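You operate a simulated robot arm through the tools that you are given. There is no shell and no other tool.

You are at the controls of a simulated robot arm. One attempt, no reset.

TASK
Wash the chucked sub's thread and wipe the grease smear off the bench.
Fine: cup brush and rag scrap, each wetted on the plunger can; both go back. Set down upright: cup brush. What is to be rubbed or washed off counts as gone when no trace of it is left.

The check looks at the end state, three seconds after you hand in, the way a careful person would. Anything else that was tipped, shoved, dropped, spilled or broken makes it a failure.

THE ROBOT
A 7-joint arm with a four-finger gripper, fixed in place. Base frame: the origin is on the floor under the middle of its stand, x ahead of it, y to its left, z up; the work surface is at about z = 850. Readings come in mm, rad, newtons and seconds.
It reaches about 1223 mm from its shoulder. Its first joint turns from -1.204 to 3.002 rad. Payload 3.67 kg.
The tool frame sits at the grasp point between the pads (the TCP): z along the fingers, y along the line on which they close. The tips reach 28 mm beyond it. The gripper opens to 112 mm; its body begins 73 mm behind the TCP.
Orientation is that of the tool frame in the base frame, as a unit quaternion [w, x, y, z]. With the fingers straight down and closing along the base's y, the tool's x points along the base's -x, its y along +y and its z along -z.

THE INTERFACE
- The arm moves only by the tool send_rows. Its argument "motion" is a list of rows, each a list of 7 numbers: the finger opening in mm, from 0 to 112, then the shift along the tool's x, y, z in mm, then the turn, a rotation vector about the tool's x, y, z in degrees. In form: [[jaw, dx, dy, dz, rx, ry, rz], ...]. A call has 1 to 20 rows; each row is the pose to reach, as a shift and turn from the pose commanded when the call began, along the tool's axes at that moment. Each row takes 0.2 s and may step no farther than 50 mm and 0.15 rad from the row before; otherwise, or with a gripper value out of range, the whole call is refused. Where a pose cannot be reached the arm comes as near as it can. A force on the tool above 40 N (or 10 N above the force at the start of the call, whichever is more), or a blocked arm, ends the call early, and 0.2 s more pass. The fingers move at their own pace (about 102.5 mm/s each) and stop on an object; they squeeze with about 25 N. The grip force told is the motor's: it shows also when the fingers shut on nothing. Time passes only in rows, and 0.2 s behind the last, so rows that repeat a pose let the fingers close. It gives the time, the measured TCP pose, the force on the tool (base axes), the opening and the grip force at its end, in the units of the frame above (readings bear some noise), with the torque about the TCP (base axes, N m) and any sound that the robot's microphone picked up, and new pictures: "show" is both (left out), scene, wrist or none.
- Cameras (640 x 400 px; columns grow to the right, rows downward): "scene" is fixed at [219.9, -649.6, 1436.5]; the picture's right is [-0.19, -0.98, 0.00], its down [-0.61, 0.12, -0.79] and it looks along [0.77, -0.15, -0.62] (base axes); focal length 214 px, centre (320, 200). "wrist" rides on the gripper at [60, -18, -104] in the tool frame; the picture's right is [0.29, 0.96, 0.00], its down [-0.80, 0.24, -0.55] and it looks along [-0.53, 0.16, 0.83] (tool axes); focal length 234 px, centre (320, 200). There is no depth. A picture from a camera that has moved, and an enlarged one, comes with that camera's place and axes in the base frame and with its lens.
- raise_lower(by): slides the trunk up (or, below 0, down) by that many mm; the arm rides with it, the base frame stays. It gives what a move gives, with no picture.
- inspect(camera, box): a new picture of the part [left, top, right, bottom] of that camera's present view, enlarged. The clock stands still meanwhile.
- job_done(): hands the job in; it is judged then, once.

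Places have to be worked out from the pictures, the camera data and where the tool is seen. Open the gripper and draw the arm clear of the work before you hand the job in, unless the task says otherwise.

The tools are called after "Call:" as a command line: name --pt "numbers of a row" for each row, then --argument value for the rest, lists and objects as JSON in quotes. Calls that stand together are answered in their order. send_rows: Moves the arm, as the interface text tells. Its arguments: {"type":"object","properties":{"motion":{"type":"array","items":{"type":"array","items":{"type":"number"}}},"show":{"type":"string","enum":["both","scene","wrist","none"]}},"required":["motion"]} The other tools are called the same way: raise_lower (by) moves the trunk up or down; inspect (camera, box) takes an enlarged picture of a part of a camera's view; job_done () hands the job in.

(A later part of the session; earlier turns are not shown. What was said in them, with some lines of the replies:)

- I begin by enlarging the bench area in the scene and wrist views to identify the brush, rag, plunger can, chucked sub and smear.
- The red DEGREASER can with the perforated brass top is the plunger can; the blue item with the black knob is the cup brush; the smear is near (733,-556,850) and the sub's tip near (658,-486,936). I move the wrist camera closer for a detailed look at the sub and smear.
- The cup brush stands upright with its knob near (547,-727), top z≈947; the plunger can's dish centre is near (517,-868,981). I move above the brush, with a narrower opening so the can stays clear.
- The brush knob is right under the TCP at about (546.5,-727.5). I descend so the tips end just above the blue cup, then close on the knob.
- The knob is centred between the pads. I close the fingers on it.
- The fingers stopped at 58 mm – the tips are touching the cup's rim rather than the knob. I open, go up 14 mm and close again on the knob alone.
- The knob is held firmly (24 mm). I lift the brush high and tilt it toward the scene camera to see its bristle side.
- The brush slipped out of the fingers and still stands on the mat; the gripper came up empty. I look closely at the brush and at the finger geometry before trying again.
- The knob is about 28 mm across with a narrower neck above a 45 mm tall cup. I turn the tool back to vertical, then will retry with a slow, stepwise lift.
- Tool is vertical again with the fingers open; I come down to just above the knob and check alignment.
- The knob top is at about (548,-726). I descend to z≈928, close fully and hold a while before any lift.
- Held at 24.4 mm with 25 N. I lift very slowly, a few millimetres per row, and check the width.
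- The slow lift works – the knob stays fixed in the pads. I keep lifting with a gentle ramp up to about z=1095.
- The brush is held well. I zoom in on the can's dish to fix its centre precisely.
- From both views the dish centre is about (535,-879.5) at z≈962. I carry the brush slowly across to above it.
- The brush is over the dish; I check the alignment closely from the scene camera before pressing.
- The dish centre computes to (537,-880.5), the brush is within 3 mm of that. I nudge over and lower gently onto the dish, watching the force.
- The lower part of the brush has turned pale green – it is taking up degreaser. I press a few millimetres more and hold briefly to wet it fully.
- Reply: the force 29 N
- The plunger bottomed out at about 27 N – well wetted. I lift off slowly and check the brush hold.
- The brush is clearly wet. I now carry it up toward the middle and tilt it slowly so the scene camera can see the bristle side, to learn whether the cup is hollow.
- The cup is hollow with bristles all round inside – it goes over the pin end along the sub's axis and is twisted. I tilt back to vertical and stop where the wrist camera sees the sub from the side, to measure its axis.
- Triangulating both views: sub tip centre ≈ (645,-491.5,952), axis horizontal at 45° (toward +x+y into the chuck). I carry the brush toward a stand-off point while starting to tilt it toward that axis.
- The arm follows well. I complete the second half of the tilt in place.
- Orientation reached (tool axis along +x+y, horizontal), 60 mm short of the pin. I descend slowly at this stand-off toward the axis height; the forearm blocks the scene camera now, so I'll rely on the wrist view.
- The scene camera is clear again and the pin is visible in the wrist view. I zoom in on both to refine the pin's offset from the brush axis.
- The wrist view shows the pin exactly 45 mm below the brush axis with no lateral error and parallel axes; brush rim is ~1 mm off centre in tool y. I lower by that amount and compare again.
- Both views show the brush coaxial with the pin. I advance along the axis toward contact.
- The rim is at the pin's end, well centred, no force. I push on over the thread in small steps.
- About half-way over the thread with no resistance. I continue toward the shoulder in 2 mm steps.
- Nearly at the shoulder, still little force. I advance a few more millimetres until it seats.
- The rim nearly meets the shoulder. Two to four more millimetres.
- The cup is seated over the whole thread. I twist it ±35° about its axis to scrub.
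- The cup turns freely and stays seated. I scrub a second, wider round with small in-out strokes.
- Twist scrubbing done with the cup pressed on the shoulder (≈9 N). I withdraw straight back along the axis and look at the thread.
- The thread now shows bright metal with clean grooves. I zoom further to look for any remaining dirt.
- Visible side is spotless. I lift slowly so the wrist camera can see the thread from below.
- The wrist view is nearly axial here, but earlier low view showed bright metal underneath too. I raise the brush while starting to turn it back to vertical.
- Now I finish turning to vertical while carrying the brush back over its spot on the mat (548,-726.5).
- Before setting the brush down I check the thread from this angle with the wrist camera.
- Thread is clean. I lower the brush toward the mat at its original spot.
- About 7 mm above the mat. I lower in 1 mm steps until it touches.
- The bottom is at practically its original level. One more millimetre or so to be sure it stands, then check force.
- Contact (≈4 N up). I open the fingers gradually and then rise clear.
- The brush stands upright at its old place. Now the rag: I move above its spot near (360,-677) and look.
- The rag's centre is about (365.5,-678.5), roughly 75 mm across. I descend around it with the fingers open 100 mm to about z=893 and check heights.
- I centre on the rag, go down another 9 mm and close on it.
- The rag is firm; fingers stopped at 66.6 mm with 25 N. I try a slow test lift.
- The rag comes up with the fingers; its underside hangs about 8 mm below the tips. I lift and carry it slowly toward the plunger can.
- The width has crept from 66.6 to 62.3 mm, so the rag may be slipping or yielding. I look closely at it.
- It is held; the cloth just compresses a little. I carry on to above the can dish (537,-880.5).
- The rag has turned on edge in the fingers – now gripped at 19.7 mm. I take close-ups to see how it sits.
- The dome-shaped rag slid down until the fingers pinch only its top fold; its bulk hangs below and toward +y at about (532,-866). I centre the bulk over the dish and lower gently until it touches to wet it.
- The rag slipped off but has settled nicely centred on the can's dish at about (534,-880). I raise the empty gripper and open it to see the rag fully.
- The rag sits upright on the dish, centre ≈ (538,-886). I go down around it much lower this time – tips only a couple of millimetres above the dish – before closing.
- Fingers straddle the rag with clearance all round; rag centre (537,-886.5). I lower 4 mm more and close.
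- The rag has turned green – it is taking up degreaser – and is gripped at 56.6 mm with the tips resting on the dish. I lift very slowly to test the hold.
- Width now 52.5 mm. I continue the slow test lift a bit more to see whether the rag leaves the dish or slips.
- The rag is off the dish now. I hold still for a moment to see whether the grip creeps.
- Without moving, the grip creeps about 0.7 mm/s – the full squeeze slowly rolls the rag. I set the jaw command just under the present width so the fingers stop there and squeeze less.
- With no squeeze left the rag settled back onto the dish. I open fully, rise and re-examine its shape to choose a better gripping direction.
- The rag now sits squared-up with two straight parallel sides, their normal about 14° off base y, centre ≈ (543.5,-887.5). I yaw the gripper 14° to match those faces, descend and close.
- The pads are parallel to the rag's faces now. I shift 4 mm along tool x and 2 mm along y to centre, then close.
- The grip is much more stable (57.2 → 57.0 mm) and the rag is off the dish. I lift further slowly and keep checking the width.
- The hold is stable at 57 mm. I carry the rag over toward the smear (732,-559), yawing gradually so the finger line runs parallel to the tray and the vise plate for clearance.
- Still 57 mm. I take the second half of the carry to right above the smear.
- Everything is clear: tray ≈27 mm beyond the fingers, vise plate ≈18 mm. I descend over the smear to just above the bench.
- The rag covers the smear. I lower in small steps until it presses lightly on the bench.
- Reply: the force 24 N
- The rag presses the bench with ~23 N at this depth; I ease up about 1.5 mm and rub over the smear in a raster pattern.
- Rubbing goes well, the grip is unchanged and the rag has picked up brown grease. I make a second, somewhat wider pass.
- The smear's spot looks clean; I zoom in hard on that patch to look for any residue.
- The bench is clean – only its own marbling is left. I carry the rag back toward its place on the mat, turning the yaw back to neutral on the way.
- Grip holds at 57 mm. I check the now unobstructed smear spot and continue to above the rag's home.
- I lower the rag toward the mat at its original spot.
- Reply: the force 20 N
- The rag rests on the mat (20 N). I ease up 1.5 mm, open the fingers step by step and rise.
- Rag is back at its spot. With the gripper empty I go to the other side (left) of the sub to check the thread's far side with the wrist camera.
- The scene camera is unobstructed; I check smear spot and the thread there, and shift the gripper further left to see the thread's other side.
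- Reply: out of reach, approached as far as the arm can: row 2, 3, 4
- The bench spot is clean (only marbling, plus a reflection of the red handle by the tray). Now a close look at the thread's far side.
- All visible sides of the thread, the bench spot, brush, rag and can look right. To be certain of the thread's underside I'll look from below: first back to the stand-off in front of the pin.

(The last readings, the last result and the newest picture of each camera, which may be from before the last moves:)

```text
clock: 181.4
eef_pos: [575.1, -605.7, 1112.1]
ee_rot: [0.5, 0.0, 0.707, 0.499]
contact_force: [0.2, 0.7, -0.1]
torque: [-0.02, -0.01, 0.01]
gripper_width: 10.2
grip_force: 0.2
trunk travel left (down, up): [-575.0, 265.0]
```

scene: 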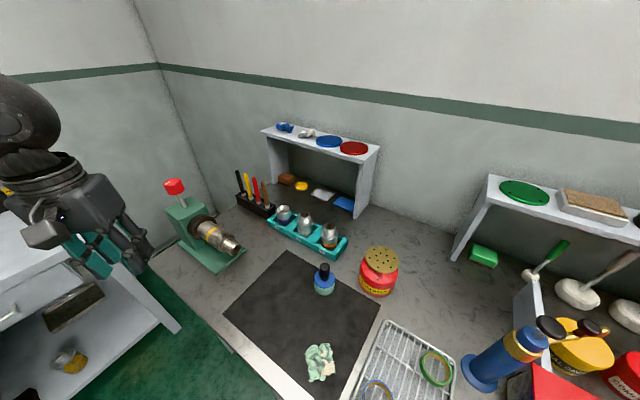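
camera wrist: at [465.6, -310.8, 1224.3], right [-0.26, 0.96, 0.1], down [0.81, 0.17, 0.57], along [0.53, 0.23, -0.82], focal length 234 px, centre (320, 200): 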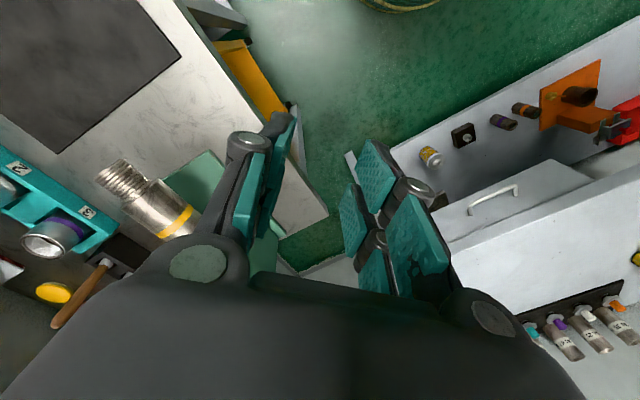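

Now I descend at this stand-off (fingers ~100 mm short of the pin) so the camera sits below pin level.

Call:
send_rows --pt "10 25 -25 0 0 0 0" --pt "10 50 -50 0 0 0 0" --pt "10 75 -75 0 0 0 0" --pt "10 100 -100 0 0 0 0" --pt "10 108 -108 0 0 0 0" --pt "10 108 -108 0 0 0 0" --show "both"

Call:
inspect --camera "wrist" --box '[200, 0, 440, 160]'

```text
clock: 182.8
eef_pos: [574.6, -606.9, 957.7]
ee_rot: [0.5, 0.0, 0.707, 0.501]
contact_force: [-0.9, 0.5, -1.4]
torque: [0.01, -0.01, -0.02]
gripper_width: 10.2
grip_force: 0.0
trunk travel left (down, up): [-575.0, 265.0]
camera wrist: at [481.3, -658.9, 903.4], right [-0.62, 0.62, 0.47], down [-0.11, -0.67, 0.73], along [0.77, 0.4, 0.49], focal length 234 px, centre (320, 200)
```

scene: 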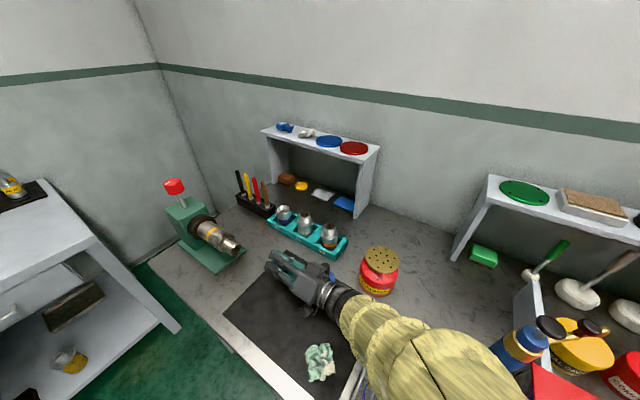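
wrist: 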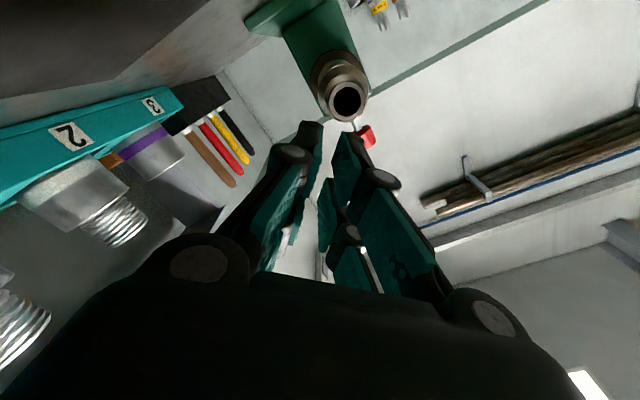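

```text
2.50 times, centred on (320, 80) of wrist
camera zoom: at [481.3, -658.9, 903.4], right [-0.62, 0.62, 0.47], down [-0.11, -0.67, 0.73], along [0.77, 0.4, 0.49], focal length 585 px, centre (320, 500)
```

zoom: 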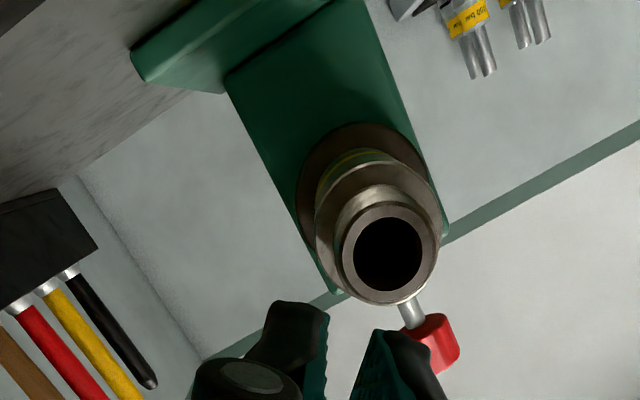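

The gripper is closer to the brush than on my previous approach – I check immediately whether they are clear of each other.

Call:
inspect --camera "scene" --box '[260, 240, 370, 330]'

```text
4.44 times, centred on (315, 285) of scene
camera zoom: at [219.9, -649.6, 1436.5], right [-0.19, -0.98, 0.0], down [-0.61, 0.12, -0.79], along [0.77, -0.15, -0.62], focal length 953 px, centre (342, -178)
```

zoom: 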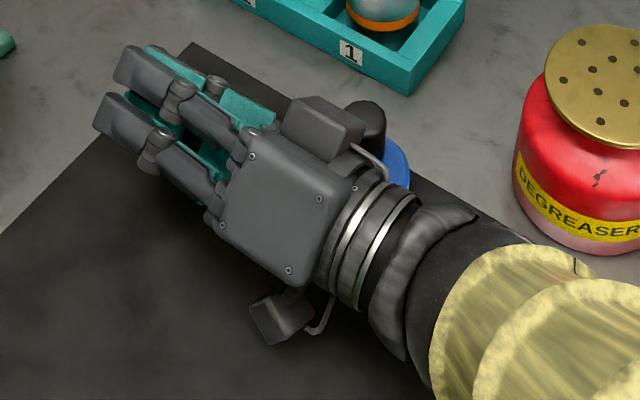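

The brush stands untouched (knob exactly where it was). I take one close look at the thread's underside and then leave straight upward.

Call:
inspect --camera "wrist" --box '[300, 40, 385, 130]'

```text
4.44 times, centred on (342, 85) of wrist
camera zoom: at [481.3, -658.9, 903.4], right [-0.62, 0.62, 0.47], down [-0.11, -0.67, 0.73], along [0.77, 0.4, 0.49], focal length 1041 px, centre (220, 711)
```

zoom: 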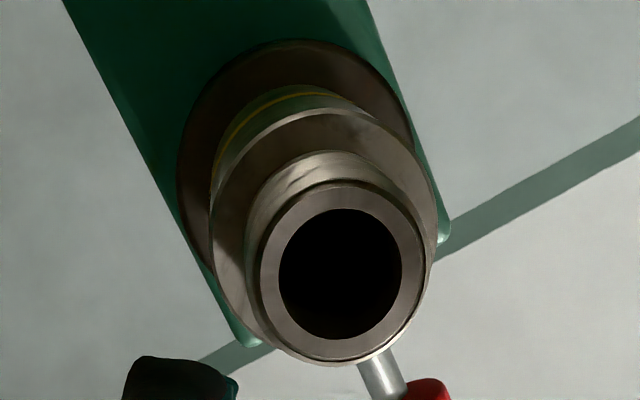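

The underside is bright metal too. I retreat straight up, then turn the tool back to vertical well above everything.

Call:
send_rows --pt "10 -5 5 0 0 0 0" --pt "10 -15 15 0 0 0 0" --pt "10 -35 35 0 0 0 0" --pt "10 -60 60 0 0 0 0" --pt "10 -85 85 0 0 0 0" --pt "10 -110 110 0 0 0 0" --pt "10 -125 125 0 0 0 0" --pt "10 -125 125 0 0 0 0" --show "none"

Call:
send_rows --pt "10 0 0 0 5 5 0" --pt "10 0 0 0 10.5 10.5 0" --pt "10 0 0 0 16 16 0" --pt "10 0 0 0 21.5 21.5 0" --pt "10 0 0 0 27 27 0" --pt "10 0 0 0 32.5 32.5 0" --pt "10 0 0 0 38 38 0" --pt "10 0 0 0 43.5 43.5 0" --pt "10 0 0 0 49 49 0" --pt "10 0 0 0 54.5 54.5 0" --pt "10 0 0 0 60 60 0" --pt "10 0 0 0 63.6 63.6 0" --pt "10 0 0 0 63.6 63.6 0" --show "none"

```text
clock: 184.6
eef_pos: [574.6, -604.7, 1136.0]
ee_rot: [0.5, 0.0, 0.707, 0.5]
contact_force: [-0.2, -0.4, -0.6]
torque: [0.0, -0.04, 0.02]
gripper_width: 10.0
grip_force: 0.1
trunk travel left (down, up): [-575.0, 265.0]
```

```text
clock: 187.4
eef_pos: [574.7, -604.1, 1135.7]
ee_rot: [0.0, -0.001, 1.0, 0.0]
contact_force: [-0.7, -0.3, -0.1]
torque: [-0.01, 0.01, 0.0]
gripper_width: 10.1
grip_force: 0.0
trunk travel left (down, up): [-575.0, 265.0]
```

Vertical again. I draw back to the starting pose with the gripper open and take final pictures.

Call:
send_rows --pt "30 20 2 -30 0 0 0" --pt "60 45 4 -62 0 0 0" --pt "90 72 7 -95 0 0 0" --pt "112 100 10 -128 0 0 0" --pt "112 128 13 -162 0 0 0" --pt "112 155 16 -198 0 0 0" --pt "112 155 16 -198 0 0 0" --show "both"

Call:
inspect --camera "scene" --box '[220, 200, 440, 400]'

Call:
inspect --camera "wrist" --box '[120, 0, 400, 180]'

```text
clock: 189.0
eef_pos: [420.1, -590.7, 1333.2]
ee_rot: [0.0, -0.001, 1.0, 0.001]
contact_force: [0.9, -1.1, -0.3]
torque: [-0.01, -0.01, -0.01]
gripper_width: 112.0
grip_force: 0.0
trunk travel left (down, up): [-575.0, 265.0]
camera wrist: at [361.1, -607.6, 1436.6], right [-0.29, 0.96, 0.0], down [0.8, 0.24, 0.55], along [0.53, 0.16, -0.83], focal length 234 px, centre (320, 200)
```

scene: 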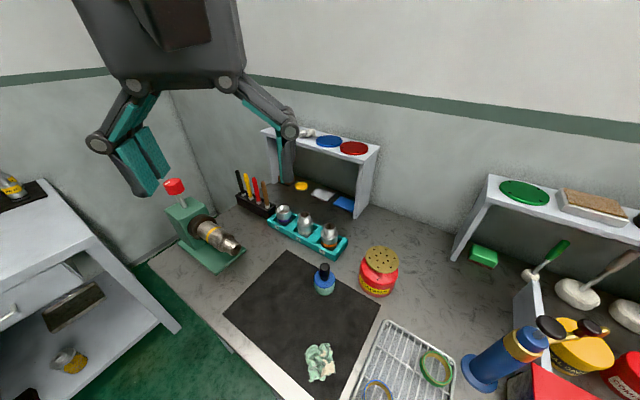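
wrist: 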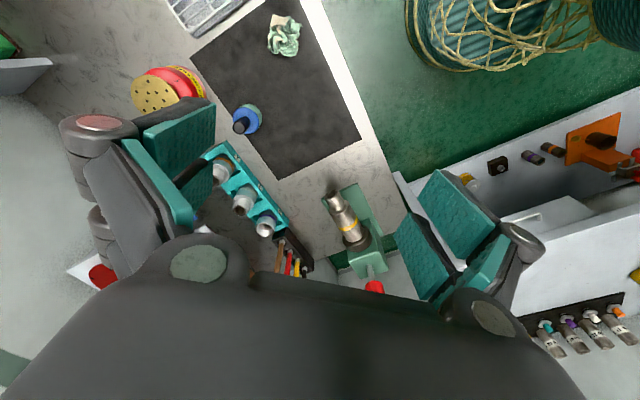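

```text
2.00 times, centred on (330, 300) of scene
camera zoom: at [219.9, -649.6, 1436.5], right [-0.19, -0.98, 0.0], down [-0.61, 0.12, -0.79], along [0.77, -0.15, -0.62], focal length 429 px, centre (300, 0)
```

zoom: 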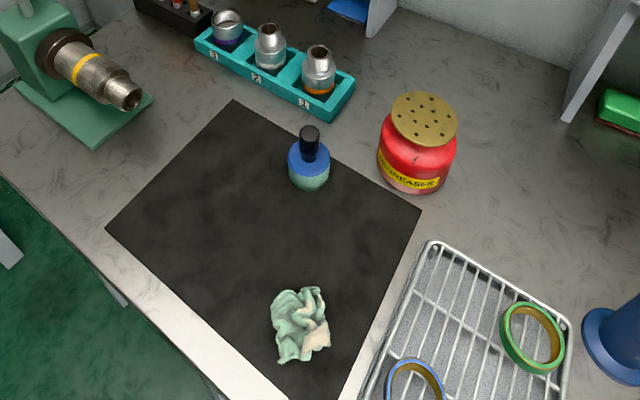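

```text
2.22 times, centred on (260, 90) of wrist
camera zoom: at [361.1, -607.6, 1436.6], right [-0.29, 0.96, 0.0], down [0.8, 0.24, 0.55], along [0.53, 0.16, -0.83], focal length 520 px, centre (453, 444)
```

zoom: 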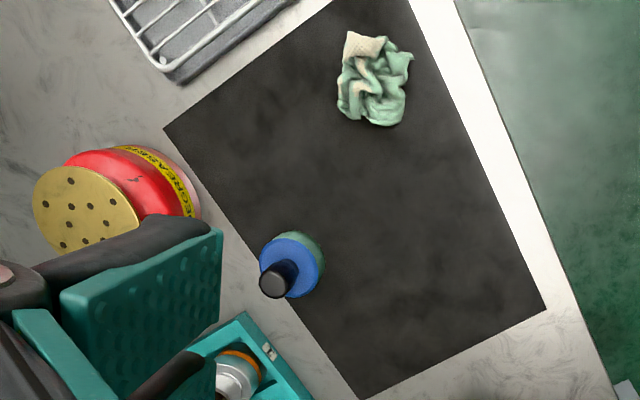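

Brush, can, tray and rag are at their starting places. One last zoom on the former smear from this second viewpoint before handing in.

Call:
inspect --camera "wrist" --box '[270, 165, 360, 235]'

```text
5.71 times, centred on (315, 200) of wrist
camera zoom: at [361.1, -607.6, 1436.6], right [-0.29, 0.96, 0.0], down [0.8, 0.24, 0.55], along [0.53, 0.16, -0.83], focal length 1338 px, centre (349, 200)
```

zoom: 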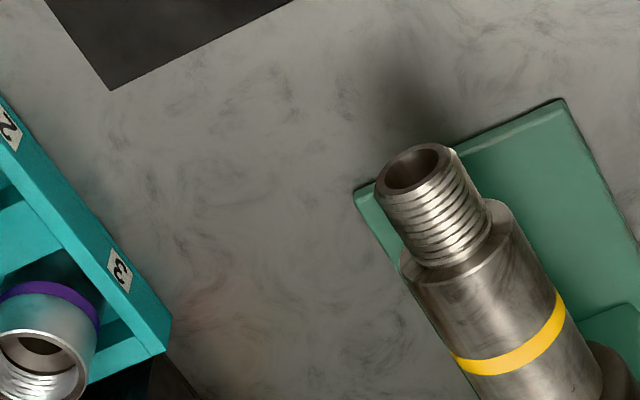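

The thread is bright on every side I could view and no trace of the smear is left. Brush and rag are back in place, and the gripper is open and clear, so I hand the job in.

Call:
job_done

```text
The job is handed in.
```

I washed the chucked sub's thread and wiped the grease smear off the bench. The job is handed in. I don't have the check's result.

- **Thread:** I wetted the cup brush on the degreaser plunger can, pushed it over the pin and twisted it. The thread showed bright, clean metal from above, from both sides and from below.
- **Smear:** I wetted the rag scrap on the same can and rubbed the spot in two passes. From both cameras, only the bench's own marbling was left.
- **Put back:** The brush stands upright at its original place on the mat. The rag is back at its spot, turned slightly. The can and tray look undisturbed.

**Slips along the way:**
- The first lift of the brush slipped out of the fingers, and it stayed standing on the mat.
- The rag twice slipped from the grip onto the can's dish and stayed there both times. I gripped it again at a better angle before wiping.

I left the gripper open and the arm back at its starting pose.
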